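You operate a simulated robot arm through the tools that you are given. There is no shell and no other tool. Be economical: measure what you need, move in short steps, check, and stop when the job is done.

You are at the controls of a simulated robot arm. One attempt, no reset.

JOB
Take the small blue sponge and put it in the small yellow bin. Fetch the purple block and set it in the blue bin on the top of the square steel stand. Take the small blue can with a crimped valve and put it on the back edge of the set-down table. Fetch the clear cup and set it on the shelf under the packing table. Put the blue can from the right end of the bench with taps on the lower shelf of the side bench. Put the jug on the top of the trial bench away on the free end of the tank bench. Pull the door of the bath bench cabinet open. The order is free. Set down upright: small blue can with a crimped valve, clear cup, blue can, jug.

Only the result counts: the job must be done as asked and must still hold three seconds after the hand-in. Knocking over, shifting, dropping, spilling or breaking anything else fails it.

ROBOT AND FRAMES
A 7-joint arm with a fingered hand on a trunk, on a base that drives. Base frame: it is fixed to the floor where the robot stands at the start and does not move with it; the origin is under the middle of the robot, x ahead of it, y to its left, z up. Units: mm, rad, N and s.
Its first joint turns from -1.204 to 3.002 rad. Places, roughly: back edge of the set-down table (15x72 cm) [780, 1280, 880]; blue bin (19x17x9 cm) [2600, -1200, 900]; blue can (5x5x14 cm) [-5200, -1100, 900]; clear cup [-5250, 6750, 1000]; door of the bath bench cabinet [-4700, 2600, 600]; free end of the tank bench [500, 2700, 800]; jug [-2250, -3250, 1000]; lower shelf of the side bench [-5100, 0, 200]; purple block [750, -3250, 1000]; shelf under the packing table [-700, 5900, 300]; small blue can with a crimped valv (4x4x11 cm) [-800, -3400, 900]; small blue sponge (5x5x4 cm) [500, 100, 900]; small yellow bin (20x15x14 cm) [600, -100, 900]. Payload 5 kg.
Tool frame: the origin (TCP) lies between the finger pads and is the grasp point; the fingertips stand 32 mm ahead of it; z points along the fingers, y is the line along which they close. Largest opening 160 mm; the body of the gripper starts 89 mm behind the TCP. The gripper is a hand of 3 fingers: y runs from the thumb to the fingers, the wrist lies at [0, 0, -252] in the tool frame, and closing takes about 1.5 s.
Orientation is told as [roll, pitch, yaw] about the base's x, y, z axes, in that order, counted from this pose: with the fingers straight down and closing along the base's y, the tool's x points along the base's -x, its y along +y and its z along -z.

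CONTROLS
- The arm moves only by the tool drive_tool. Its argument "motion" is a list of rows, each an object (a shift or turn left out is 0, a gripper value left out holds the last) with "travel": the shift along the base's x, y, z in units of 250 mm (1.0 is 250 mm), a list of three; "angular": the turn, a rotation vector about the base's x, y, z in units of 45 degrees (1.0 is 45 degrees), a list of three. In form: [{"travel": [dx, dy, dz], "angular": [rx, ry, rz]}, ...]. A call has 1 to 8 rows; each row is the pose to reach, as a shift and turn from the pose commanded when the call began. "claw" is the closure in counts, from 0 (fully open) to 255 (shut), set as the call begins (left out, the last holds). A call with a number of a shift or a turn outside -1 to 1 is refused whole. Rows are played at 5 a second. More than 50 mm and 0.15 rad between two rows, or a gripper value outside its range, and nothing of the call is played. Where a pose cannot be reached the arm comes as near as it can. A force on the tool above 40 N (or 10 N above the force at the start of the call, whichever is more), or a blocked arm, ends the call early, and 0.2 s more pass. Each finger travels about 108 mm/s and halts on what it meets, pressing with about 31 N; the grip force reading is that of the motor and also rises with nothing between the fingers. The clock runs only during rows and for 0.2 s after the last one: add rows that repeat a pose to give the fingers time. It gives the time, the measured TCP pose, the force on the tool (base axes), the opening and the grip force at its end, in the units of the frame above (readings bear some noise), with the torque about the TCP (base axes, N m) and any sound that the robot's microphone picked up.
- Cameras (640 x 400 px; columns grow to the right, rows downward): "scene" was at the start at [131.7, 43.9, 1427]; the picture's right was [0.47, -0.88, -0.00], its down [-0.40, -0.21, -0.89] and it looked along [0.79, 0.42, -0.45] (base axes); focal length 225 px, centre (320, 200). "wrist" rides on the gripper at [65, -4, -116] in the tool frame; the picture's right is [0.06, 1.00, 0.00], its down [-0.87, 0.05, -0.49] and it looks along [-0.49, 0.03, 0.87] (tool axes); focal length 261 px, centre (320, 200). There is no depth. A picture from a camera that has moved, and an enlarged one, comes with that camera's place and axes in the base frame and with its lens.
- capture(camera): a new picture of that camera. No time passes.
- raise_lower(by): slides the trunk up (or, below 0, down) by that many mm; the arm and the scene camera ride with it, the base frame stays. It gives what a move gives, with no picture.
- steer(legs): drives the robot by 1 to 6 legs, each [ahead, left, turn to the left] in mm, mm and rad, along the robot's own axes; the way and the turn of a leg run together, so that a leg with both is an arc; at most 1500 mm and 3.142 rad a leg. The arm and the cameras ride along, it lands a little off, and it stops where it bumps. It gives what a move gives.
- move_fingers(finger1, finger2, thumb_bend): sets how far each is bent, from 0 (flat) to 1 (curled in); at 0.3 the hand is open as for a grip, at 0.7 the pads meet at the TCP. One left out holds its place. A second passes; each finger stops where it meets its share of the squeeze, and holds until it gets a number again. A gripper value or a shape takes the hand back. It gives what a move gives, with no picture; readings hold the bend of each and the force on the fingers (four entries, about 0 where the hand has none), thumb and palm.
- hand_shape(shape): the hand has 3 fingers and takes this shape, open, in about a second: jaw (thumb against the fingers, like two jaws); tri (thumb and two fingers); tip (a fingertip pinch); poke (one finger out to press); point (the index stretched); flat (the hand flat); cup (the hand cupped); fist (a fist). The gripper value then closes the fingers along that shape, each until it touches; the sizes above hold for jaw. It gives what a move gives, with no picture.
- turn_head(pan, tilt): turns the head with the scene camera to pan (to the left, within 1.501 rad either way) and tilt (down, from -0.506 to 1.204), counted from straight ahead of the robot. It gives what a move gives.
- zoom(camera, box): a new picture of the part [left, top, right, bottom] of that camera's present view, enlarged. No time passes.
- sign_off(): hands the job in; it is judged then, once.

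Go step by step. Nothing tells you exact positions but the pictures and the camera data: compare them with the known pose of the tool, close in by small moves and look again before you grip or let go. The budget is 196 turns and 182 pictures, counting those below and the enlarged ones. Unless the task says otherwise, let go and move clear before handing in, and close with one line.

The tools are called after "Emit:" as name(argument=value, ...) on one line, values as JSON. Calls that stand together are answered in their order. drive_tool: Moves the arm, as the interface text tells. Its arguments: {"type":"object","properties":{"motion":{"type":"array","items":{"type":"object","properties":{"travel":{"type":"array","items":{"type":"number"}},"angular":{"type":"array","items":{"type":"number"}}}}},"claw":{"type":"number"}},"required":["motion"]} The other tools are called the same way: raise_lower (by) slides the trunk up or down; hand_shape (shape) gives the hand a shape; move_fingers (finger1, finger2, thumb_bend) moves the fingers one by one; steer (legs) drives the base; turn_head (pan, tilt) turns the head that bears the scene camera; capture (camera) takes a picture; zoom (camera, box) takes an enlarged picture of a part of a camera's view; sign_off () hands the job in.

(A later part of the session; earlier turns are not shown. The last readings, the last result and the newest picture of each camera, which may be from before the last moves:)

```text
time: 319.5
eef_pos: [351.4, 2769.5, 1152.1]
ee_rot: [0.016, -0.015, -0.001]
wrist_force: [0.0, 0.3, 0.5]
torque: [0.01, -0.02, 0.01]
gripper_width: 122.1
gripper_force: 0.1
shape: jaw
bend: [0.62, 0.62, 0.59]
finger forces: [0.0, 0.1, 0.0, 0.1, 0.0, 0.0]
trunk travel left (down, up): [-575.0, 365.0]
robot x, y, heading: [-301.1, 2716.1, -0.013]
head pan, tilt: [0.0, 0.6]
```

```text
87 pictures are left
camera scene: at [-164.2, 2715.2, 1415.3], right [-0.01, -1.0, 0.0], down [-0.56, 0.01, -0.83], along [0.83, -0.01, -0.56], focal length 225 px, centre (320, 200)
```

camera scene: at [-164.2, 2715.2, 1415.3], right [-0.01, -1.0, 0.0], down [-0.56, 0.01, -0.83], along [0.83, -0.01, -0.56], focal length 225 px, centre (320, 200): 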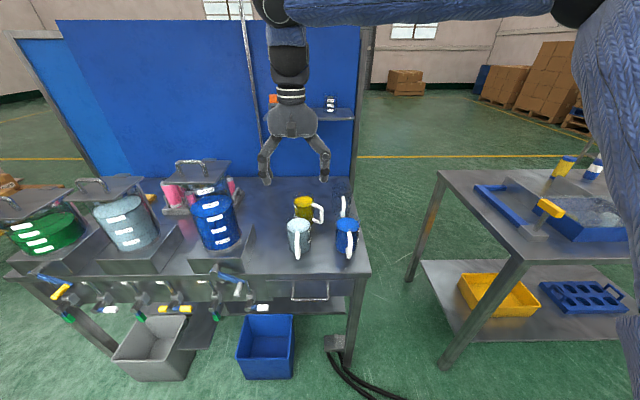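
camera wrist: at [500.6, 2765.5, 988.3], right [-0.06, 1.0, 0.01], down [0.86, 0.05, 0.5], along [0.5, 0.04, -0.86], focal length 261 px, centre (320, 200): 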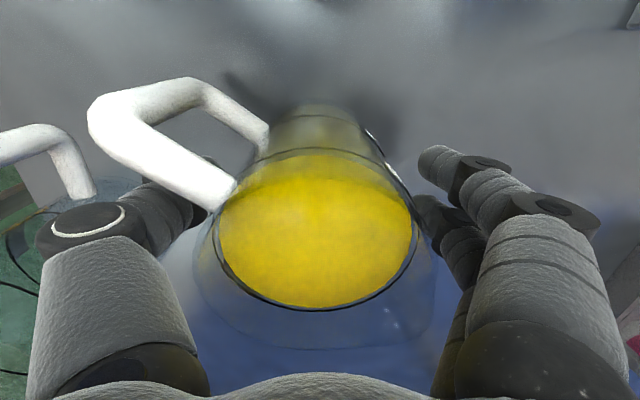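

The jug stands free on the tank bench. Next the cup: I'll drive north, turn west and look.

Emit:
steer(legs=[[-350, 0, 0.013], [0, 1000, 0], [0, 1050, 0], [0, 0, 3.14]])

Emit:
turn_head(pan=-0.3, tilt=0.25)

Emit:
capture(camera="scene")

Emit:
turn_head(pan=-1.2, tilt=0.4)

Emit:
capture(camera="scene")

```text
time: 339.1
eef_pos: [-1265.4, 4670.3, 1151.3]
ee_rot: [0.014, -0.013, -3.067]
wrist_force: [0.5, -0.2, -0.3]
torque: [0.0, -0.02, -0.04]
gripper_width: 122.0
gripper_force: 0.0
shape: jaw
bend: [0.62, 0.62, 0.59]
finger forces: [0.0, 0.1, 0.0, 0.1, 0.1, 0.1]
trunk travel left (down, up): [-575.0, 365.0]
robot x, y, heading: [-619.2, 4773.6, -3.081]
head pan, tilt: [0.0, 0.6]
```

```text
time: 339.9
eef_pos: [-1264.6, 4669.4, 1151.4]
ee_rot: [0.014, -0.012, -3.069]
wrist_force: [-0.2, 0.0, -0.3]
torque: [0.01, 0.01, 0.01]
gripper_width: 122.1
gripper_force: 0.0
shape: jaw
bend: [0.62, 0.62, 0.59]
finger forces: [0.0, 0.0, 0.0, 0.1, 0.0, 0.0]
trunk travel left (down, up): [-575.0, 365.0]
robot x, y, heading: [-616.0, 4772.3, -3.081]
head pan, tilt: [-0.3, 0.25]
```

```text
86 pictures are left
camera scene: at [-757.1, 4792.2, 1447.3], right [0.24, 0.97, 0.0], down [0.24, -0.06, -0.97], along [-0.94, 0.23, -0.25], focal length 225 px, centre (320, 200)
```

scene: 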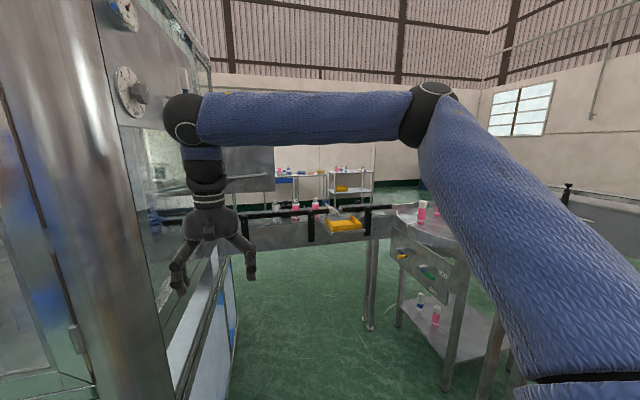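

```text
time: 341.1
eef_pos: [-1265.4, 4669.4, 1151.3]
ee_rot: [0.014, -0.012, -3.067]
wrist_force: [-0.2, 0.2, -0.1]
torque: [0.01, -0.01, -0.01]
gripper_width: 122.3
gripper_force: 0.0
shape: jaw
bend: [0.62, 0.62, 0.59]
finger forces: [0.0, 0.1, 0.0, 0.0, 0.1, 0.0]
trunk travel left (down, up): [-575.0, 365.0]
robot x, y, heading: [-618.1, 4772.1, -3.079]
head pan, tilt: [-1.201, 0.4]
```

```text
85 pictures are left
camera scene: at [-705.1, 4854.3, 1433.4], right [0.91, 0.42, 0.0], down [0.16, -0.35, -0.92], along [-0.39, 0.84, -0.39], focal length 225 px, centre (320, 200)
```

scene: 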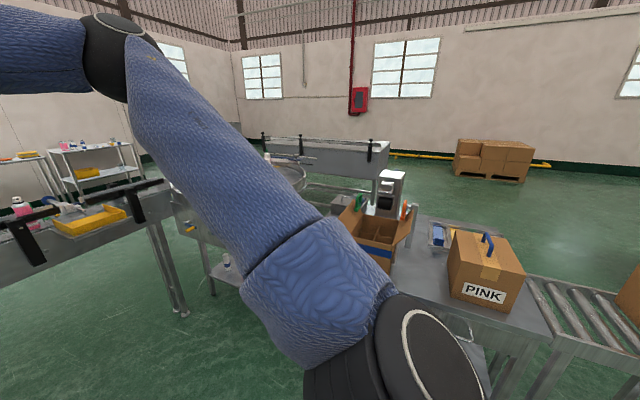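

The arm is near the machine and the conveyor line closes the west here. I'll retreat east and look at the northern way round.

Emit:
steer(legs=[[-1000, 0, -0.06], [-900, 0, 0], [0, 0, -1.571]])

Emit:
turn_head(pan=0.0, tilt=0.25)

Emit:
capture(camera="scene")

```text
time: 354.4
eef_pos: [1208.7, 5463.7, 1151.4]
ee_rot: [0.016, -0.013, 1.568]
wrist_force: [-0.2, -0.7, 0.2]
torque: [0.02, 0.0, -0.01]
gripper_width: 121.9
gripper_force: 0.0
shape: jaw
bend: [0.62, 0.62, 0.59]
finger forces: [0.0, 0.1, 0.0, 0.1, 0.0, 0.0]
trunk travel left (down, up): [-575.0, 365.0]
robot x, y, heading: [1261.4, 4804.6, 1.557]
head pan, tilt: [-1.201, 0.4]
```

```text
time: 355.8
eef_pos: [1208.3, 5463.0, 1150.7]
ee_rot: [0.013, -0.013, 1.566]
wrist_force: [0.3, 0.1, -0.4]
torque: [0.0, 0.02, 0.0]
gripper_width: 121.8
gripper_force: 0.1
shape: jaw
bend: [0.62, 0.62, 0.59]
finger forces: [0.1, 0.1, 0.0, 0.0, 0.0, 0.0]
trunk travel left (down, up): [-575.0, 365.0]
robot x, y, heading: [1261.6, 4811.6, 1.556]
head pan, tilt: [0.0, 0.25]
```

```text
84 pictures are left
camera scene: at [1263.3, 4953.2, 1447.4], right [1.0, -0.02, 0.0], down [0.0, -0.25, -0.97], along [0.02, 0.97, -0.25], focal length 225 px, centre (320, 200)
```

scene: 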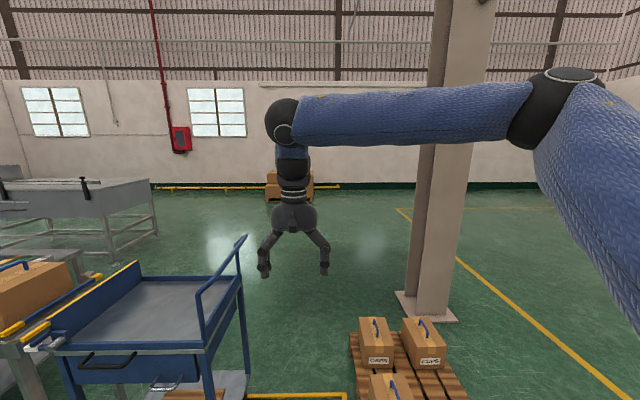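

The gap between cart and pallet is too narrow, so I'll pass east of the pillar and go west along y≈9200.

Emit:
steer(legs=[[0, -900, 0.015], [0, -900, 0], [1480, 0, 0], [1480, 0, 0], [1450, 0, 0], [0, 0, 1.571]])

Emit:
capture(camera="scene")

```text
time: 389.4
eef_pos: [2485.4, 9143.5, 1150.5]
ee_rot: [0.013, -0.011, -3.135]
wrist_force: [0.0, 0.1, -0.1]
torque: [0.02, 0.01, -0.01]
gripper_width: 122.1
gripper_force: 0.1
shape: jaw
bend: [0.62, 0.62, 0.59]
finger forces: [0.1, 0.0, 0.0, 0.0, 0.0, 0.1]
trunk travel left (down, up): [-575.0, 365.0]
robot x, y, heading: [3139.7, 9200.8, 3.136]
head pan, tilt: [0.0, 0.25]
```

```text
83 pictures are left
camera scene: at [2997.0, 9204.6, 1447.4], right [0.01, 1.0, 0.0], down [0.25, 0.0, -0.97], along [-0.97, 0.01, -0.25], focal length 225 px, centre (320, 200)
```

scene: 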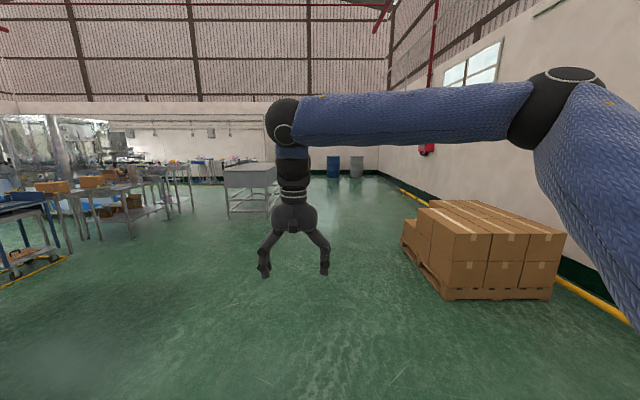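

The lane is clear. Driving west along it.

Emit:
steer(legs=[[1400, 0, 0.005], [1400, 0, 0], [1400, 0, 0], [1400, 0, 0], [700, 0, 0]])

Emit:
turn_head(pan=0.5, tilt=0.25)

Emit:
capture(camera="scene")

```text
time: 419.4
eef_pos: [-3792.6, 9170.3, 1151.5]
ee_rot: [0.014, -0.011, -3.122]
wrist_force: [-0.2, 1.3, -0.1]
torque: [0.01, -0.03, -0.01]
gripper_width: 122.2
gripper_force: 0.0
shape: jaw
bend: [0.62, 0.62, 0.59]
finger forces: [0.1, 0.0, 0.1, 0.1, 0.0, 0.0]
trunk travel left (down, up): [-575.0, 365.0]
robot x, y, heading: [-3135.4, 9240.9, -3.138]
head pan, tilt: [0.0, 0.25]
```

```text
time: 420.4
eef_pos: [-3792.5, 9171.6, 1151.1]
ee_rot: [0.013, -0.012, -3.123]
wrist_force: [-0.2, 0.1, -0.1]
torque: [-0.02, 0.01, 0.0]
gripper_width: 122.2
gripper_force: 0.0
shape: jaw
bend: [0.62, 0.62, 0.59]
finger forces: [0.1, 0.0, 0.0, 0.1, 0.0, 0.0]
trunk travel left (down, up): [-575.0, 365.0]
robot x, y, heading: [-3137.8, 9239.9, -3.132]
head pan, tilt: [0.499, 0.25]
```

```text
82 pictures are left
camera scene: at [-3269.4, 9194.4, 1447.4], right [-0.48, 0.87, 0.0], down [0.22, 0.12, -0.97], along [-0.85, -0.47, -0.25], focal length 225 px, centre (320, 200)
```

scene: 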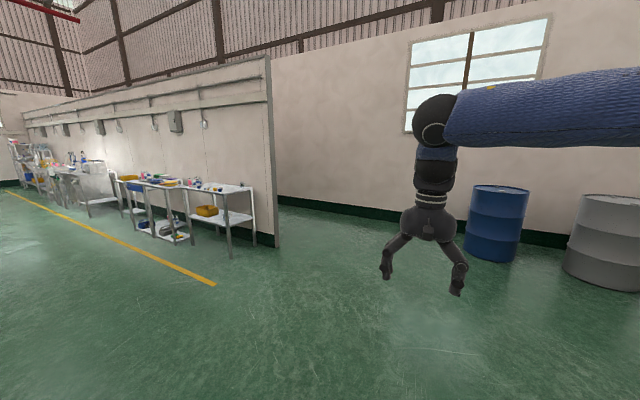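

The bench with the cup should be the first one at the west partition. I'll drive over in front of it.

Emit:
steer(legs=[[1000, 1000, -0.01], [0, 1450, 0]])

Emit:
turn_head(pan=0.0, tilt=0.4)

Emit:
capture(camera="scene")

```text
time: 434.1
eef_pos: [-4838.7, 6774.9, 1150.7]
ee_rot: [0.011, -0.014, 3.114]
wrist_force: [-0.7, -0.7, -0.2]
torque: [0.03, 0.0, 0.01]
gripper_width: 121.9
gripper_force: 0.0
shape: jaw
bend: [0.62, 0.62, 0.59]
finger forces: [0.0, 0.1, 0.0, 0.1, 0.0, 0.0]
trunk travel left (down, up): [-575.0, 365.0]
robot x, y, heading: [-4182.3, 6813.0, 3.1]
head pan, tilt: [0.499, 0.25]
```

```text
time: 435.1
eef_pos: [-4836.9, 6774.8, 1151.6]
ee_rot: [0.014, -0.013, 3.114]
wrist_force: [1.3, -0.5, -0.1]
torque: [-0.02, 0.03, 0.02]
gripper_width: 122.3
gripper_force: 0.1
shape: jaw
bend: [0.62, 0.62, 0.59]
finger forces: [0.1, 0.0, 0.0, 0.0, 0.0, 0.0]
trunk travel left (down, up): [-575.0, 365.0]
robot x, y, heading: [-4184.1, 6808.2, 3.104]
head pan, tilt: [0.0, 0.4]
```

```text
81 pictures are left
camera scene: at [-4324.7, 6818.0, 1433.4], right [0.04, 1.0, 0.0], down [0.39, -0.02, -0.92], along [-0.92, 0.04, -0.39], focal length 225 px, centre (320, 200)
```

scene: 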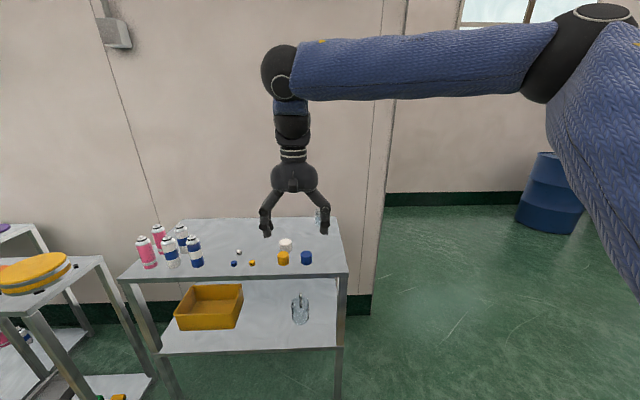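

Emit:
zoom(camera="scene", box=[220, 180, 360, 280])

Emit:
capture(camera="wrist")

```text
4.00 times, centred on (290, 230) of scene
camera zoom: at [-4324.7, 6818.0, 1433.4], right [0.04, 1.0, 0.0], down [0.39, -0.02, -0.92], along [-0.92, 0.04, -0.39], focal length 901 px, centre (440, 80)
```

zoom: 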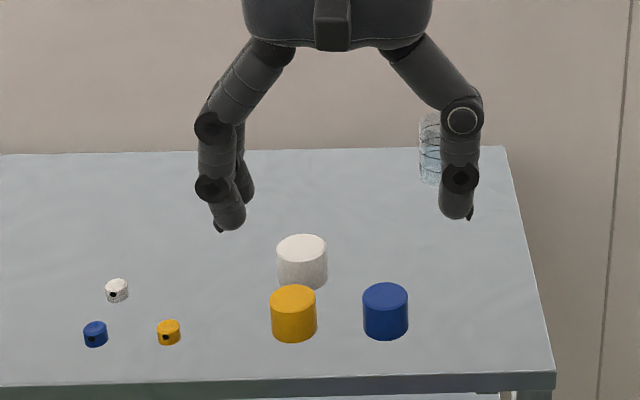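

```text
79 pictures are left
camera wrist: at [-4771.8, 6779.5, 1265.3], right [0.03, -1.0, 0.01], down [-0.86, -0.02, 0.5], along [-0.5, -0.03, -0.86], focal length 261 px, centre (320, 200)
```

wrist: 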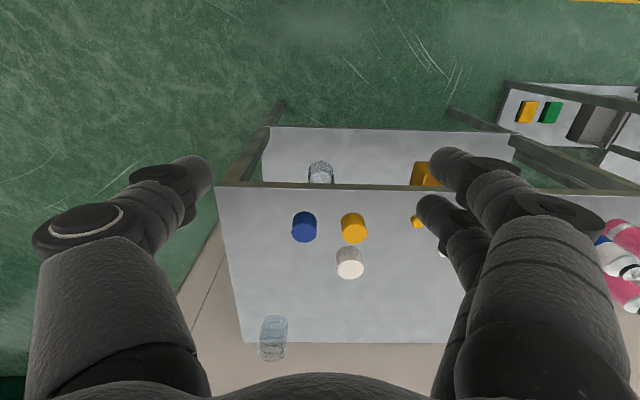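

The clear cup stands near the back right corner of the bench top, about (-5340, 6890). I'll drive closer and look.

Emit:
steer(legs=[[350, -60, 0.037]])

Emit:
turn_head(pan=-0.1, tilt=0.5)

Emit:
capture(camera="scene")

Emit:
capture(camera="wrist")

```text
time: 437.4
eef_pos: [-5187.4, 6812.1, 1151.1]
ee_rot: [0.017, -0.012, -3.125]
wrist_force: [-0.3, -0.5, -0.1]
torque: [0.0, -0.04, -0.02]
gripper_width: 122.1
gripper_force: 0.2
shape: jaw
bend: [0.62, 0.62, 0.59]
finger forces: [0.1, 0.0, 0.0, 0.1, 0.0, 0.1]
trunk travel left (down, up): [-575.0, 365.0]
robot x, y, heading: [-4532.8, 6878.6, -3.135]
head pan, tilt: [0.0, 0.4]
```

```text
time: 438.0
eef_pos: [-5187.2, 6812.7, 1150.8]
ee_rot: [0.015, -0.011, -3.127]
wrist_force: [0.6, 0.1, -0.7]
torque: [0.01, 0.0, 0.0]
gripper_width: 122.2
gripper_force: 0.0
shape: jaw
bend: [0.62, 0.62, 0.59]
finger forces: [0.1, 0.0, 0.0, 0.0, 0.0, 0.0]
trunk travel left (down, up): [-575.0, 365.0]
robot x, y, heading: [-4534.0, 6876.3, -3.135]
head pan, tilt: [-0.099, 0.499]
```

```text
78 pictures are left
camera scene: at [-4673.1, 6886.4, 1424.3], right [0.1, 1.0, 0.0], down [0.48, -0.05, -0.88], along [-0.87, 0.08, -0.48], focal length 225 px, centre (320, 200)
```

scene: 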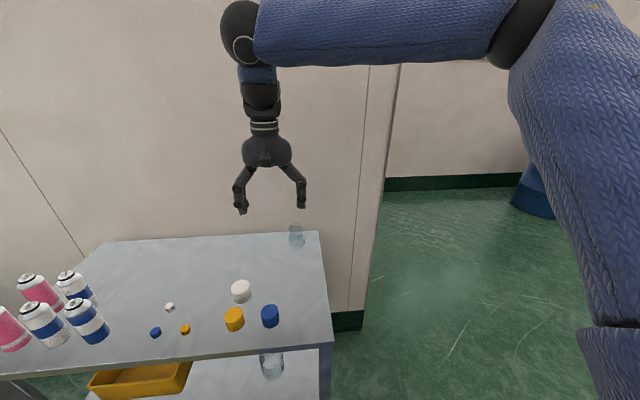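

```text
77 pictures are left
camera wrist: at [-5120.3, 6819.8, 1265.3], right [0.08, -1.0, 0.01], down [-0.86, -0.06, 0.5], along [-0.5, -0.05, -0.86], focal length 261 px, centre (320, 200)
```

wrist: 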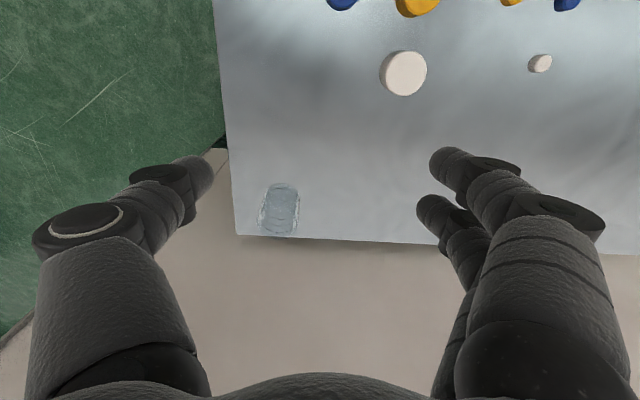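

The cup stands at about (-5348, 6861), base z≈857, top ≈950. Since it must go under a table, I'll grip it from the front with the hand tilted about 60° toward horizontal. First the tilt, above the bench.

Emit:
drive_tool(motion=[{"travel": [0.02, 0.03, 0], "angular": [0, 0.17, 0]}, {"travel": [0.04, 0.06, 0], "angular": [0, 0.34, 0]}, {"travel": [0.06, 0.09, 0], "angular": [0, 0.51, 0]}, {"travel": [0.08, 0.12, 0], "angular": [0, 0.68, 0]}, {"travel": [0.1, 0.16, 0], "angular": [0, 0.85, 0]}, {"travel": [0.1, 0.196, 0], "angular": [0, 1.0, 0]}, {"travel": [0.1, 0.196, 0], "angular": [0, 1.0, 0]}])

Emit:
drive_tool(motion=[{"travel": [0, 0, -0.1], "angular": [0, 0.17, 0]}, {"travel": [0, 0, -0.2], "angular": [0, 0.333, 0]}, {"travel": [0, 0, -0.35], "angular": [0, 0.333, 0]}, {"travel": [0, 0, -0.5], "angular": [0, 0.333, 0]}, {"travel": [0, 0, -0.6], "angular": [0, 0.333, 0]}, {"travel": [0, 0, -0.6], "angular": [0, 0.333, 0]}])

Emit:
capture(camera="wrist")

Emit:
capture(camera="scene")

```text
time: 439.6
eef_pos: [-5162.6, 6860.8, 1150.7]
ee_rot: [0.001, -0.798, -3.119]
wrist_force: [-0.4, 1.7, 0.1]
torque: [0.0, 0.01, 0.0]
gripper_width: 122.1
gripper_force: 0.1
shape: jaw
bend: [0.62, 0.62, 0.59]
finger forces: [0.0, 0.0, 0.0, 0.0, 0.0, 0.0]
trunk travel left (down, up): [-575.0, 365.0]
robot x, y, heading: [-4532.1, 6873.9, -3.137]
head pan, tilt: [-0.099, 0.499]
```

```text
time: 441.0
eef_pos: [-5161.5, 6860.3, 999.8]
ee_rot: [-0.012, -1.059, -3.11]
wrist_force: [-0.7, 0.4, -0.4]
torque: [0.04, 0.03, -0.01]
gripper_width: 122.2
gripper_force: 0.0
shape: jaw
bend: [0.62, 0.62, 0.59]
finger forces: [0.0, 0.0, 0.0, 0.1, 0.1, 0.0]
trunk travel left (down, up): [-575.0, 365.0]
robot x, y, heading: [-4534.1, 6880.1, -3.139]
head pan, tilt: [-0.099, 0.499]
```

```text
76 pictures are left
camera wrist: at [-5029.3, 6867.7, 999.9], right [0.05, -1.0, -0.06], down [0.0, -0.06, 1.0], along [-1.0, -0.05, 0.0], focal length 261 px, centre (320, 200)
```

wrist: 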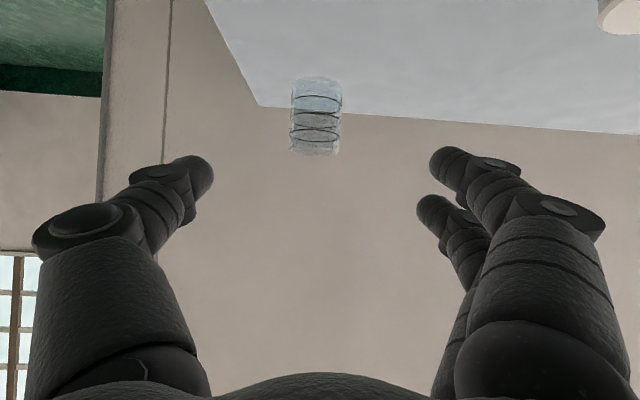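

```text
75 pictures are left
camera scene: at [-4672.7, 6886.6, 1424.3], right [0.1, 1.0, 0.0], down [0.48, -0.05, -0.88], along [-0.87, 0.08, -0.48], focal length 225 px, centre (320, 200)
```

scene: 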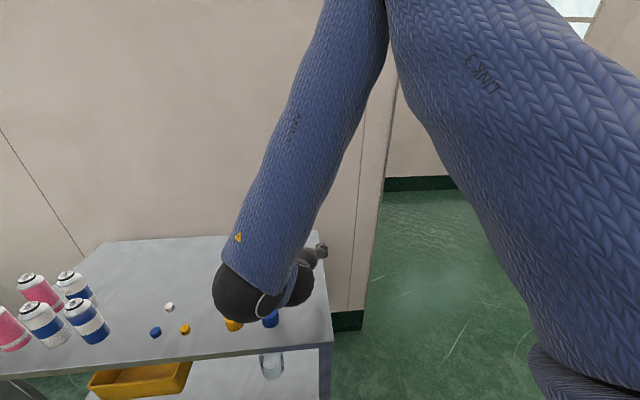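

The cup is centred in the hand's view at about (-5348, 6857, 853–945). I'll advance along the tool direction to it.

Emit:
drive_tool(motion=[{"travel": [-0.15, 0, -0.068]}, {"travel": [-0.3, -0.006, -0.136]}, {"travel": [-0.45, -0.012, -0.204]}, {"travel": [-0.52, -0.012, -0.25]}, {"travel": [-0.52, -0.012, -0.25]}])

Emit:
capture(camera="wrist")

```text
time: 442.2
eef_pos: [-5292.7, 6858.4, 937.9]
ee_rot: [-0.014, -1.058, -3.111]
wrist_force: [-0.1, -0.3, -0.2]
torque: [0.0, 0.01, 0.02]
gripper_width: 122.0
gripper_force: 0.1
shape: jaw
bend: [0.62, 0.62, 0.59]
finger forces: [0.0, 0.0, 0.0, 0.1, 0.0, 0.1]
trunk travel left (down, up): [-575.0, 365.0]
robot x, y, heading: [-4534.0, 6872.9, -3.135]
head pan, tilt: [-0.099, 0.499]
```

```text
74 pictures are left
camera wrist: at [-5160.4, 6865.5, 938.7], right [0.05, -1.0, -0.06], down [0.0, -0.06, 1.0], along [-1.0, -0.05, 0.0], focal length 261 px, centre (320, 200)
```

wrist: 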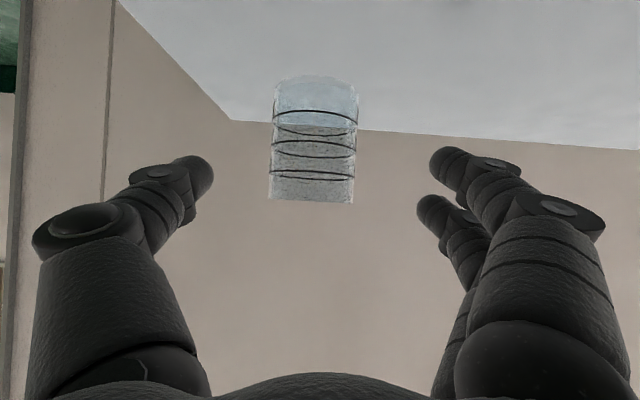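

Emit:
drive_tool(motion=[{"travel": [-0.09, 0.004, -0.045]}, {"travel": [-0.172, 0.006, -0.088]}, {"travel": [-0.172, 0.006, -0.088]}])

Emit:
capture(camera="wrist")

```text
time: 443.0
eef_pos: [-5334.8, 6859.9, 916.9]
ee_rot: [-0.013, -1.06, -3.109]
wrist_force: [-0.4, 0.2, -0.1]
torque: [-0.01, 0.01, 0.03]
gripper_width: 121.9
gripper_force: 0.0
shape: jaw
bend: [0.62, 0.62, 0.59]
finger forces: [0.1, 0.0, 0.0, 0.0, 0.1, 0.1]
trunk travel left (down, up): [-575.0, 365.0]
robot x, y, heading: [-4531.5, 6878.7, -3.142]
head pan, tilt: [-0.099, 0.499]
```

```text
73 pictures are left
camera wrist: at [-5203.1, 6867.0, 916.5], right [0.05, -1.0, -0.06], down [0.0, -0.06, 1.0], along [-1.0, -0.05, 0.0], focal length 261 px, centre (320, 200)
```

wrist: 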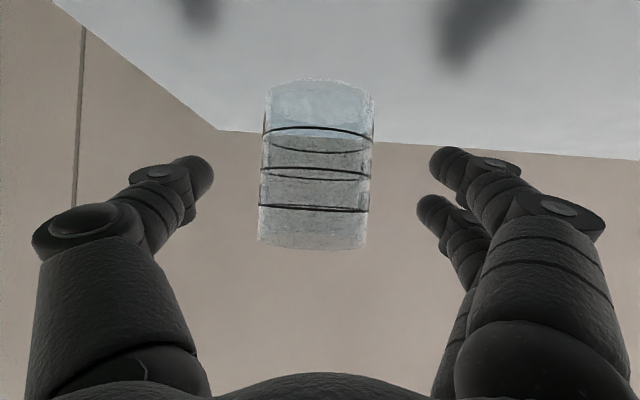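

The cup is between the fingers. Closing.

Emit:
drive_tool(motion=[{}, {}, {}, {}, {}, {}], claw=255)

Emit:
drive_tool(motion=[{"travel": [0, 0, 0.05]}, {"travel": [0, 0, 0.15]}, {"travel": [0, 0, 0.3]}, {"travel": [0.05, 0, 0.45]}, {"travel": [0.2, 0, 0.5]}, {"travel": [0.38, 0, 0.5]}, {"travel": [0.56, 0, 0.5]}])

Emit:
capture(camera="wrist")

```text
time: 444.4
eef_pos: [-5335.5, 6859.2, 917.2]
ee_rot: [-0.012, -1.059, -3.11]
wrist_force: [-0.9, 0.2, 0.0]
torque: [-0.02, 0.01, 0.02]
gripper_width: 53.7
gripper_force: 31.2
shape: jaw
bend: [0.73, 0.73, 0.7]
finger forces: [14.0, 14.2, 0.1, 0.1, 28.2, 0.0]
trunk travel left (down, up): [-575.0, 365.0]
robot x, y, heading: [-4529.1, 6878.0, -3.139]
head pan, tilt: [-0.099, 0.499]
```

```text
time: 446.0
eef_pos: [-5191.8, 6859.8, 1040.3]
ee_rot: [-0.015, -1.062, -3.109]
wrist_force: [1.1, -0.9, 0.2]
torque: [0.01, 0.01, -0.02]
gripper_width: 53.3
gripper_force: 30.8
shape: jaw
bend: [0.73, 0.73, 0.7]
finger forces: [13.9, 14.1, 0.0, 0.1, 28.0, 0.1]
trunk travel left (down, up): [-575.0, 365.0]
robot x, y, heading: [-4535.4, 6874.9, -3.143]
head pan, tilt: [-0.099, 0.499]
```

```text
72 pictures are left
camera wrist: at [-5059.0, 6866.9, 1040.3], right [0.05, -1.0, -0.06], down [0.01, -0.06, 1.0], along [-1.0, -0.05, 0.0], focal length 261 px, centre (320, 200)
```

wrist: 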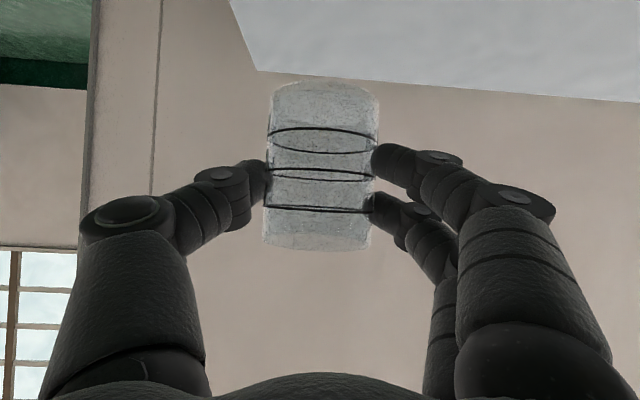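

The cup is held upright. I'll drive back along the northern lane to the packing table's north side and look.

Emit:
steer(legs=[[-300, 0, 0], [0, -1450, 0], [-1000, -930, 0], [-1400, 0, 0], [-1400, 0, 0], [0, 0, 1.571]])

Emit:
turn_head(pan=0.1, tilt=0.3)

Emit:
capture(camera="scene")

```text
time: 478.3
eef_pos: [-412.9, 8666.9, 1041.0]
ee_rot: [-0.011, -1.058, -1.53]
wrist_force: [0.1, 0.1, 0.1]
torque: [0.0, 0.04, 0.0]
gripper_width: 53.4
gripper_force: 30.9
shape: jaw
bend: [0.73, 0.73, 0.7]
finger forces: [13.9, 14.1, 0.0, 0.1, 28.0, 0.0]
trunk travel left (down, up): [-575.0, 365.0]
robot x, y, heading: [-435.7, 9323.4, -1.558]
head pan, tilt: [-0.099, 0.499]
```

```text
time: 479.0
eef_pos: [-413.5, 8666.5, 1040.4]
ee_rot: [-0.012, -1.059, -1.529]
wrist_force: [-0.5, 0.2, -0.3]
torque: [0.02, 0.03, 0.03]
gripper_width: 53.3
gripper_force: 31.1
shape: jaw
bend: [0.73, 0.73, 0.7]
finger forces: [14.0, 14.1, 0.0, 0.1, 28.0, 0.1]
trunk travel left (down, up): [-575.0, 365.0]
robot x, y, heading: [-434.8, 9325.4, -1.559]
head pan, tilt: [0.099, 0.3]
```

```text
71 pictures are left
camera scene: at [-425.2, 9183.4, 1442.6], right [-0.99, -0.11, 0.0], down [-0.03, 0.29, -0.95], along [0.11, -0.95, -0.3], focal length 225 px, centre (320, 200)
```

scene: 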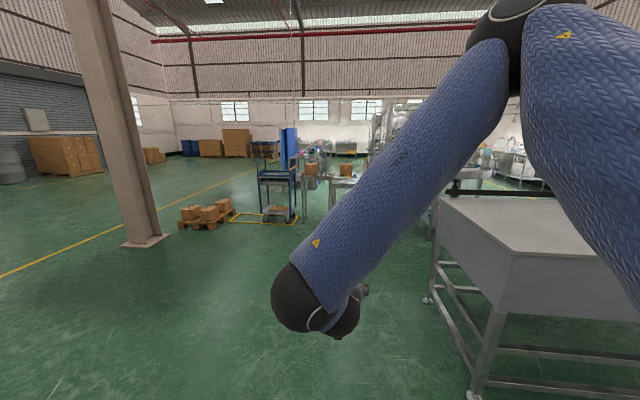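

Emit:
steer(legs=[[1450, 0, -0.012]])

Emit:
turn_head(pan=-0.3, tilt=0.4)

Emit:
capture(camera="scene")

Emit:
turn_head(pan=0.5, tilt=0.4)

Emit:
capture(camera="scene")

```text
time: 486.4
eef_pos: [-424.3, 7173.5, 1040.2]
ee_rot: [-0.012, -1.057, -1.548]
wrist_force: [0.4, 0.1, 0.4]
torque: [0.01, 0.01, -0.02]
gripper_width: 52.9
gripper_force: 31.2
shape: jaw
bend: [0.73, 0.73, 0.7]
finger forces: [13.9, 14.1, 0.0, 0.0, 28.0, 0.0]
trunk travel left (down, up): [-575.0, 365.0]
robot x, y, heading: [-430.7, 7832.0, -1.574]
head pan, tilt: [0.099, 0.3]
```

```text
time: 487.3
eef_pos: [-424.3, 7173.2, 1040.1]
ee_rot: [-0.011, -1.061, -1.55]
wrist_force: [0.3, 0.5, -0.7]
torque: [-0.02, 0.03, 0.0]
gripper_width: 53.3
gripper_force: 31.1
shape: jaw
bend: [0.73, 0.73, 0.7]
finger forces: [13.9, 14.1, 0.1, 0.1, 28.0, 0.2]
trunk travel left (down, up): [-575.0, 365.0]
robot x, y, heading: [-437.7, 7837.2, -1.583]
head pan, tilt: [-0.3, 0.4]
```

```text
70 pictures are left
camera scene: at [-461.5, 7696.3, 1433.4], right [-0.95, 0.3, 0.0], down [0.12, 0.37, -0.92], along [-0.28, -0.88, -0.39], focal length 225 px, centre (320, 200)
```

scene: 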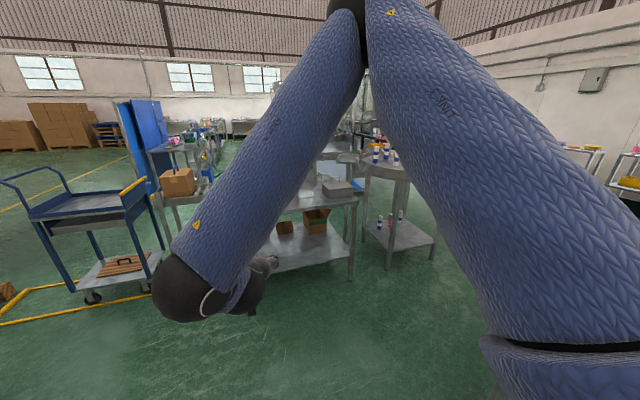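

```text
time: 488.4
eef_pos: [-424.6, 7174.7, 1039.6]
ee_rot: [-0.012, -1.058, -1.55]
wrist_force: [0.5, -0.1, 0.1]
torque: [0.04, 0.02, 0.0]
gripper_width: 53.6
gripper_force: 31.1
shape: jaw
bend: [0.73, 0.73, 0.7]
finger forces: [13.8, 14.1, 0.1, 0.0, 28.0, 0.0]
trunk travel left (down, up): [-575.0, 365.0]
robot x, y, heading: [-431.6, 7835.5, -1.582]
head pan, tilt: [0.499, 0.4]
```

```text
69 pictures are left
camera scene: at [-389.8, 7702.9, 1433.4], right [-0.88, -0.47, 0.0], down [-0.18, 0.34, -0.92], along [0.43, -0.81, -0.39], focal length 225 px, centre (320, 200)
```

scene: 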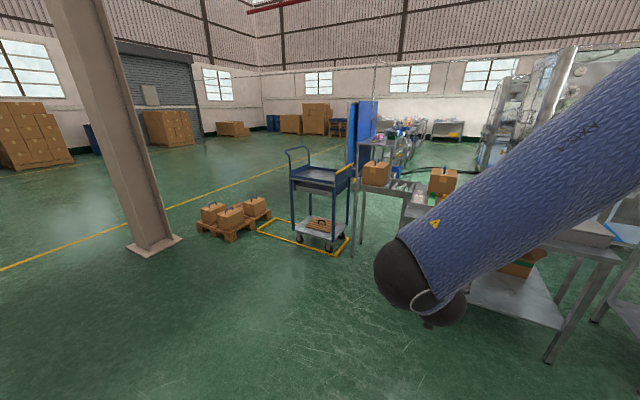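

The packing table's north side is open: top near z 745, a shelf below with boxes at its far side. I'll come near it, lower the trunk outside the table, and look under.

Emit:
steer(legs=[[670, -360, 0.01]])

Emit:
raise_lower(by=-500)

Emit:
capture(camera="wrist")

Emit:
turn_head(pan=0.35, tilt=0.4)

Emit:
capture(camera="scene")

```text
time: 492.5
eef_pos: [-750.0, 6503.6, 1039.2]
ee_rot: [-0.013, -1.058, -1.526]
wrist_force: [0.0, 0.2, -0.8]
torque: [0.01, -0.04, 0.01]
gripper_width: 52.9
gripper_force: 30.8
shape: jaw
bend: [0.73, 0.73, 0.7]
finger forces: [13.8, 14.1, 0.0, 0.1, 28.0, 0.0]
trunk travel left (down, up): [-575.0, 365.0]
robot x, y, heading: [-777.7, 7163.8, -1.552]
head pan, tilt: [0.499, 0.4]
```

```text
refused: -500 is not a number from -400 to 400
```

```text
68 pictures are left
camera wrist: at [-759.1, 6636.7, 1039.2], right [1.0, 0.07, -0.06], down [0.06, 0.0, 1.0], along [0.07, -1.0, 0.0], focal length 261 px, centre (320, 200)
```

wrist: 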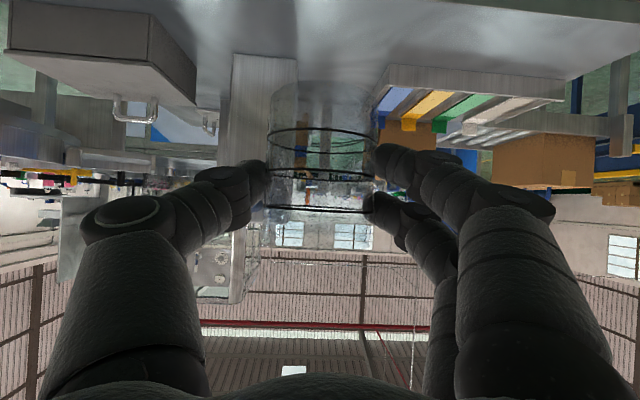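

```text
time: 493.2
eef_pos: [-750.5, 6504.5, 1040.8]
ee_rot: [-0.012, -1.06, -1.525]
wrist_force: [0.8, -0.3, -0.7]
torque: [-0.02, -0.01, 0.0]
gripper_width: 53.3
gripper_force: 30.6
shape: jaw
bend: [0.73, 0.73, 0.7]
finger forces: [13.9, 14.0, 0.1, 0.0, 28.0, 0.0]
trunk travel left (down, up): [-575.0, 365.0]
robot x, y, heading: [-773.2, 7163.4, -1.556]
head pan, tilt: [0.351, 0.4]
```

```text
67 pictures are left
camera scene: at [-741.7, 7027.9, 1433.4], right [-0.93, -0.36, 0.0], down [-0.14, 0.36, -0.92], along [0.33, -0.86, -0.39], focal length 225 px, centre (320, 200)
```

scene: 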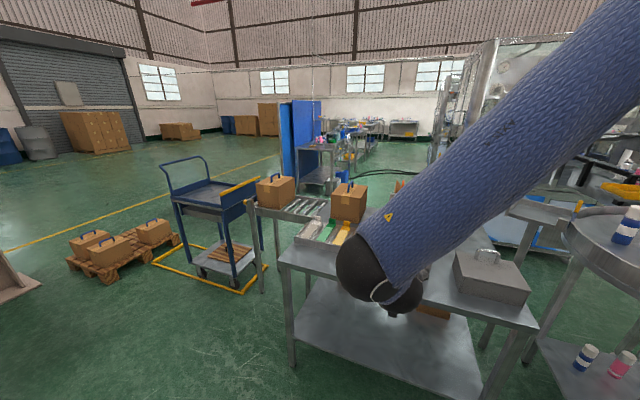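

The shelf (z≈260) is free in its front part. Lowering the trunk now, outside the table edge.

Emit:
raise_lower(by=-400)

Emit:
raise_lower(by=-150)

Emit:
drive_tool(motion=[{"travel": [0, 0, -0.1]}, {"travel": [0, 0, -0.2]}, {"travel": [0, 0, -0.3]}, {"travel": [0, 0, -0.4]}, {"travel": [0, 0, -0.4]}])

Emit:
capture(camera="wrist")

Emit:
capture(camera="scene")

```text
time: 497.0
eef_pos: [-750.3, 6503.0, 640.6]
ee_rot: [-0.012, -1.058, -1.525]
wrist_force: [0.1, 0.1, -0.9]
torque: [0.0, 0.0, -0.01]
gripper_width: 52.7
gripper_force: 30.7
shape: jaw
bend: [0.73, 0.73, 0.7]
finger forces: [13.9, 14.1, 0.0, 0.1, 28.0, 0.0]
trunk travel left (down, up): [-175.0, 765.0]
robot x, y, heading: [-777.7, 7162.5, -1.554]
head pan, tilt: [0.351, 0.4]
```

```text
time: 498.8
eef_pos: [-749.4, 6503.4, 490.2]
ee_rot: [-0.011, -1.06, -1.525]
wrist_force: [-0.2, 0.4, -0.3]
torque: [-0.01, 0.01, 0.02]
gripper_width: 53.0
gripper_force: 30.6
shape: jaw
bend: [0.73, 0.73, 0.7]
finger forces: [14.0, 14.1, 0.0, 0.0, 28.1, 0.0]
trunk travel left (down, up): [-25.0, 915.0]
robot x, y, heading: [-775.9, 7163.5, -1.555]
head pan, tilt: [0.351, 0.4]
```

```text
time: 500.0
eef_pos: [-749.3, 6503.7, 391.1]
ee_rot: [-0.012, -1.06, -1.525]
wrist_force: [0.2, 0.1, 0.2]
torque: [0.03, 0.0, -0.02]
gripper_width: 53.1
gripper_force: 30.8
shape: jaw
bend: [0.73, 0.73, 0.7]
finger forces: [13.9, 14.2, 0.1, 0.0, 28.0, 0.0]
trunk travel left (down, up): [-25.0, 915.0]
robot x, y, heading: [-777.3, 7164.9, -1.555]
head pan, tilt: [0.351, 0.4]
```

```text
66 pictures are left
camera wrist: at [-758.9, 6637.8, 390.1], right [1.0, 0.07, -0.06], down [0.06, 0.0, 1.0], along [0.07, -1.0, 0.0], focal length 261 px, centre (320, 200)
```

wrist: 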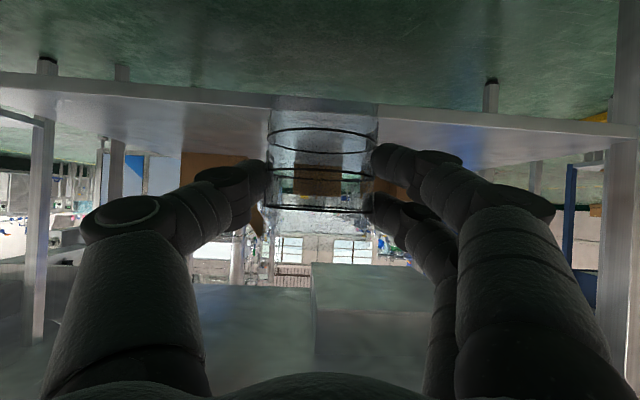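

```text
65 pictures are left
camera scene: at [-741.7, 7027.9, 883.4], right [-0.93, -0.36, 0.0], down [-0.14, 0.36, -0.92], along [0.33, -0.86, -0.39], focal length 225 px, centre (320, 200)
```

scene: 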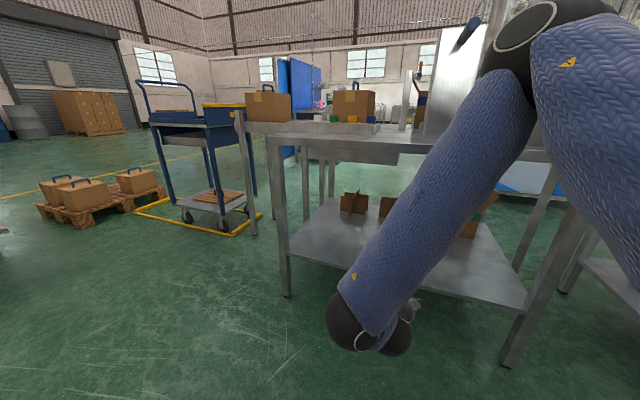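

Under the table there's ample room. I'll extend the arm 200 mm toward the shelf at this height and check the arm against the table edge.

Emit:
drive_tool(motion=[{"travel": [0, -0.16, -0.04]}, {"travel": [0, -0.32, -0.08]}, {"travel": [0, -0.48, -0.12]}, {"travel": [0, -0.64, -0.12]}, {"travel": [0, -0.8, -0.12]}, {"travel": [0, -0.8, -0.12]}])

Emit:
turn_head(pan=0.0, tilt=0.6)

Emit:
capture(camera="scene")

Emit:
capture(camera="wrist")

```text
time: 501.4
eef_pos: [-751.5, 6304.7, 360.7]
ee_rot: [-0.013, -1.06, -1.525]
wrist_force: [0.4, 0.8, 0.7]
torque: [0.01, -0.01, -0.01]
gripper_width: 52.8
gripper_force: 30.6
shape: jaw
bend: [0.73, 0.73, 0.7]
finger forces: [13.8, 13.9, 0.0, 0.1, 27.7, 0.1]
trunk travel left (down, up): [-25.0, 915.0]
robot x, y, heading: [-778.5, 7170.4, -1.549]
head pan, tilt: [0.351, 0.4]
```

```text
time: 502.2
eef_pos: [-749.6, 6304.7, 361.1]
ee_rot: [-0.012, -1.059, -1.525]
wrist_force: [-0.4, 0.3, -0.3]
torque: [0.01, -0.03, 0.0]
gripper_width: 52.8
gripper_force: 31.0
shape: jaw
bend: [0.73, 0.73, 0.7]
finger forces: [13.8, 14.0, 0.0, 0.0, 27.6, 0.0]
trunk travel left (down, up): [-25.0, 915.0]
robot x, y, heading: [-773.2, 7168.4, -1.555]
head pan, tilt: [0.0, 0.6]
```

```text
64 pictures are left
camera scene: at [-773.5, 7025.9, 865.2], right [-1.0, -0.02, 0.0], down [-0.01, 0.56, -0.83], along [0.02, -0.82, -0.56], focal length 225 px, centre (320, 200)
```

scene: 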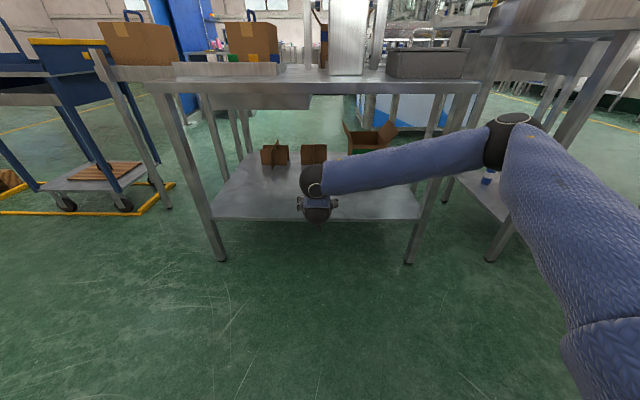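

```text
63 pictures are left
camera wrist: at [-758.6, 6438.8, 360.3], right [1.0, 0.07, -0.06], down [0.06, 0.0, 1.0], along [0.07, -1.0, 0.0], focal length 261 px, centre (320, 200)
```

wrist: 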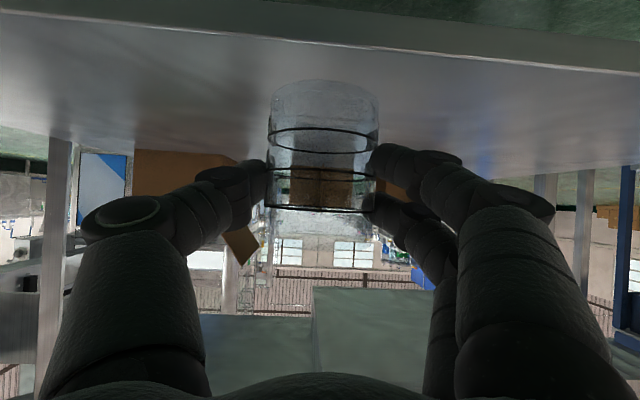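

The elbow stays outside the table. I'll roll the base forward 130 mm to bring the cup over the shelf.

Emit:
steer(legs=[[130, 0, 0]])

Emit:
capture(camera="wrist")

Emit:
capture(camera="scene")

```text
time: 503.5
eef_pos: [-746.7, 6177.5, 360.1]
ee_rot: [-0.012, -1.059, -1.524]
wrist_force: [0.7, 0.7, -0.7]
torque: [0.03, -0.01, -0.02]
gripper_width: 52.7
gripper_force: 30.6
shape: jaw
bend: [0.73, 0.73, 0.7]
finger forces: [13.8, 14.0, 0.0, 0.0, 27.6, 0.0]
trunk travel left (down, up): [-25.0, 915.0]
robot x, y, heading: [-775.1, 7034.9, -1.55]
head pan, tilt: [0.0, 0.6]
```

```text
62 pictures are left
camera wrist: at [-755.8, 6310.4, 360.3], right [1.0, 0.07, -0.06], down [0.06, 0.0, 1.0], along [0.07, -1.0, 0.0], focal length 261 px, centre (320, 200)
```

wrist: 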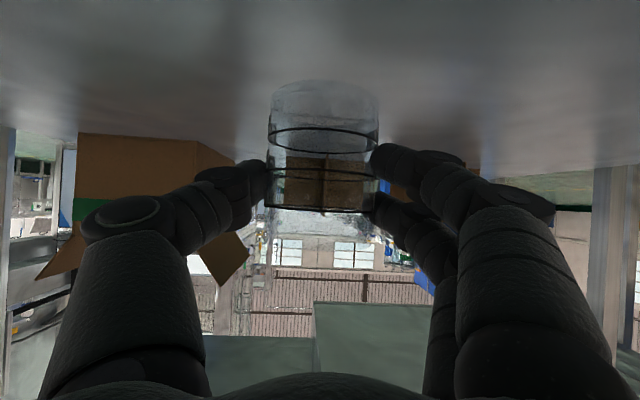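

```text
61 pictures are left
camera scene: at [-771.1, 6897.5, 865.2], right [-1.0, -0.02, 0.0], down [-0.01, 0.57, -0.82], along [0.02, -0.82, -0.57], focal length 225 px, centre (320, 200)
```

scene: 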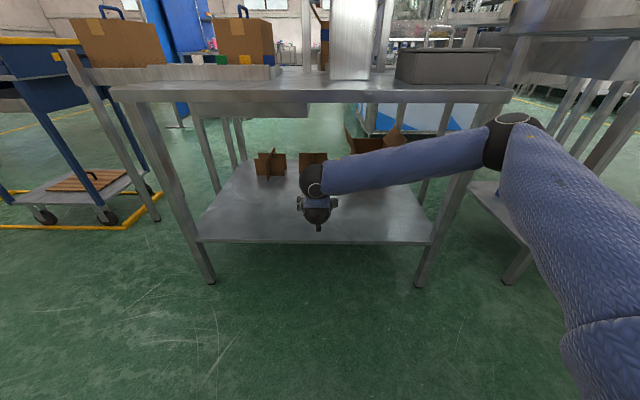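

Emit:
drive_tool(motion=[{"travel": [0, 0, -0.04]}, {"travel": [0, 0, -0.08]}, {"travel": [0, 0, -0.11]}, {"travel": [0, 0, -0.11]}])

Emit:
drive_tool(motion=[{"travel": [0, 0, -0.016]}, {"travel": [0, 0, -0.032]}])

Emit:
capture(camera="wrist")

```text
time: 504.5
eef_pos: [-746.2, 6176.2, 336.1]
ee_rot: [-0.009, -1.061, -1.524]
wrist_force: [0.7, -2.0, 15.5]
torque: [-0.28, -0.02, 0.02]
gripper_width: 52.9
gripper_force: 30.7
shape: jaw
bend: [0.73, 0.73, 0.7]
finger forces: [14.8, 14.8, 0.0, 0.1, 29.0, 0.0]
trunk travel left (down, up): [-25.0, 915.0]
robot x, y, heading: [-776.3, 7032.9, -1.556]
head pan, tilt: [0.0, 0.6]
```

```text
time: 505.0
eef_pos: [-745.9, 6174.8, 335.4]
ee_rot: [-0.007, -1.07, -1.534]
wrist_force: [-0.8, 1.2, 18.5]
torque: [-0.3, 0.04, -0.04]
gripper_width: 53.1
gripper_force: 30.9
shape: jaw
bend: [0.74, 0.74, 0.7]
finger forces: [16.2, 16.0, 0.0, 0.0, 32.5, 0.0]
trunk travel left (down, up): [-25.0, 915.0]
robot x, y, heading: [-773.9, 7035.9, -1.555]
head pan, tilt: [0.0, 0.6]
stopped in row 2: the force on the tool passed its limit at 42 N (the readings are from after the stop); the commanded pose is now the measured one
```

```text
60 pictures are left
camera wrist: at [-755.4, 6308.8, 333.7], right [1.0, 0.06, -0.06], down [0.06, 0.02, 1.0], along [0.07, -1.0, 0.01], focal length 261 px, centre (320, 200)
```

wrist: 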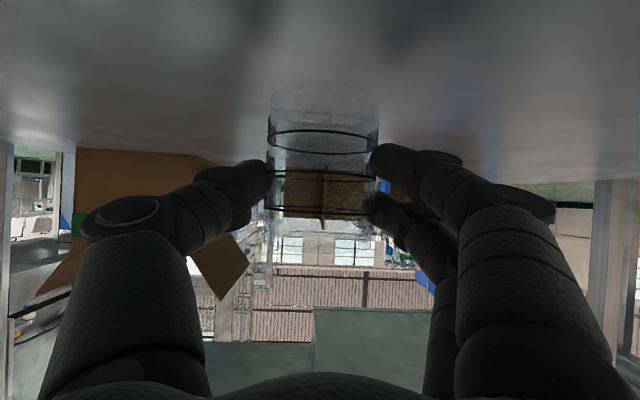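

The cup is on the shelf. I'll ease off 2 mm, open, and back out along the tool's path.

Emit:
drive_tool(motion=[{"travel": [0, 0, 0.01]}, {"travel": [0, 0, 0.01]}])

Emit:
drive_tool(motion=[{}, {}, {}, {}], claw=90)

Emit:
drive_tool(motion=[{"travel": [0, 0.06, 0.03]}, {"travel": [0, 0.18, 0.09]}, {"travel": [0, 0.34, 0.15]}, {"travel": [0, 0.5, 0.2]}, {"travel": [0, 0.66, 0.2]}, {"travel": [0, 0.82, 0.2]}])

Emit:
capture(camera="wrist")

```text
time: 505.6
eef_pos: [-747.4, 6177.1, 337.2]
ee_rot: [-0.008, -1.065, -1.529]
wrist_force: [-0.9, -2.0, 18.5]
torque: [-0.39, 0.01, 0.01]
gripper_width: 53.4
gripper_force: 31.3
shape: jaw
bend: [0.74, 0.74, 0.7]
finger forces: [16.2, 16.0, 0.0, 0.0, 31.8, 0.0]
trunk travel left (down, up): [-25.0, 915.0]
robot x, y, heading: [-774.9, 7032.1, -1.554]
head pan, tilt: [0.0, 0.6]
```

```text
time: 506.6
eef_pos: [-746.8, 6176.7, 334.5]
ee_rot: [-0.008, -1.065, -1.53]
wrist_force: [-0.5, -0.3, 0.3]
torque: [0.01, 0.03, 0.01]
gripper_width: 103.4
gripper_force: 0.0
shape: jaw
bend: [0.7, 0.7, 0.67]
finger forces: [0.0, 0.0, 0.1, 0.1, 0.0, 0.0]
trunk travel left (down, up): [-25.0, 915.0]
robot x, y, heading: [-772.5, 7037.2, -1.556]
head pan, tilt: [0.0, 0.6]
```

```text
time: 508.0
eef_pos: [-750.3, 6382.6, 386.1]
ee_rot: [-0.007, -1.066, -1.529]
wrist_force: [-0.6, -0.8, -0.7]
torque: [-0.04, -0.04, 0.04]
gripper_width: 103.5
gripper_force: 0.0
shape: jaw
bend: [0.7, 0.7, 0.67]
finger forces: [0.1, 0.0, 0.0, 0.0, 0.0, 0.0]
trunk travel left (down, up): [-25.0, 915.0]
robot x, y, heading: [-775.1, 7035.0, -1.554]
head pan, tilt: [0.0, 0.6]
```

```text
59 pictures are left
camera wrist: at [-758.2, 6515.3, 384.5], right [1.0, 0.06, -0.06], down [0.06, 0.01, 1.0], along [0.06, -1.0, 0.01], focal length 261 px, centre (320, 200)
```

wrist: 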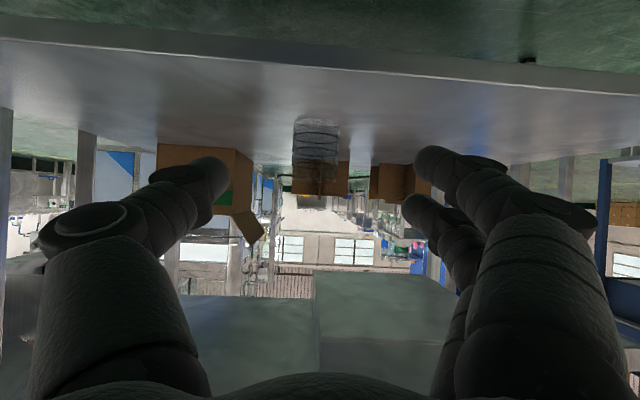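

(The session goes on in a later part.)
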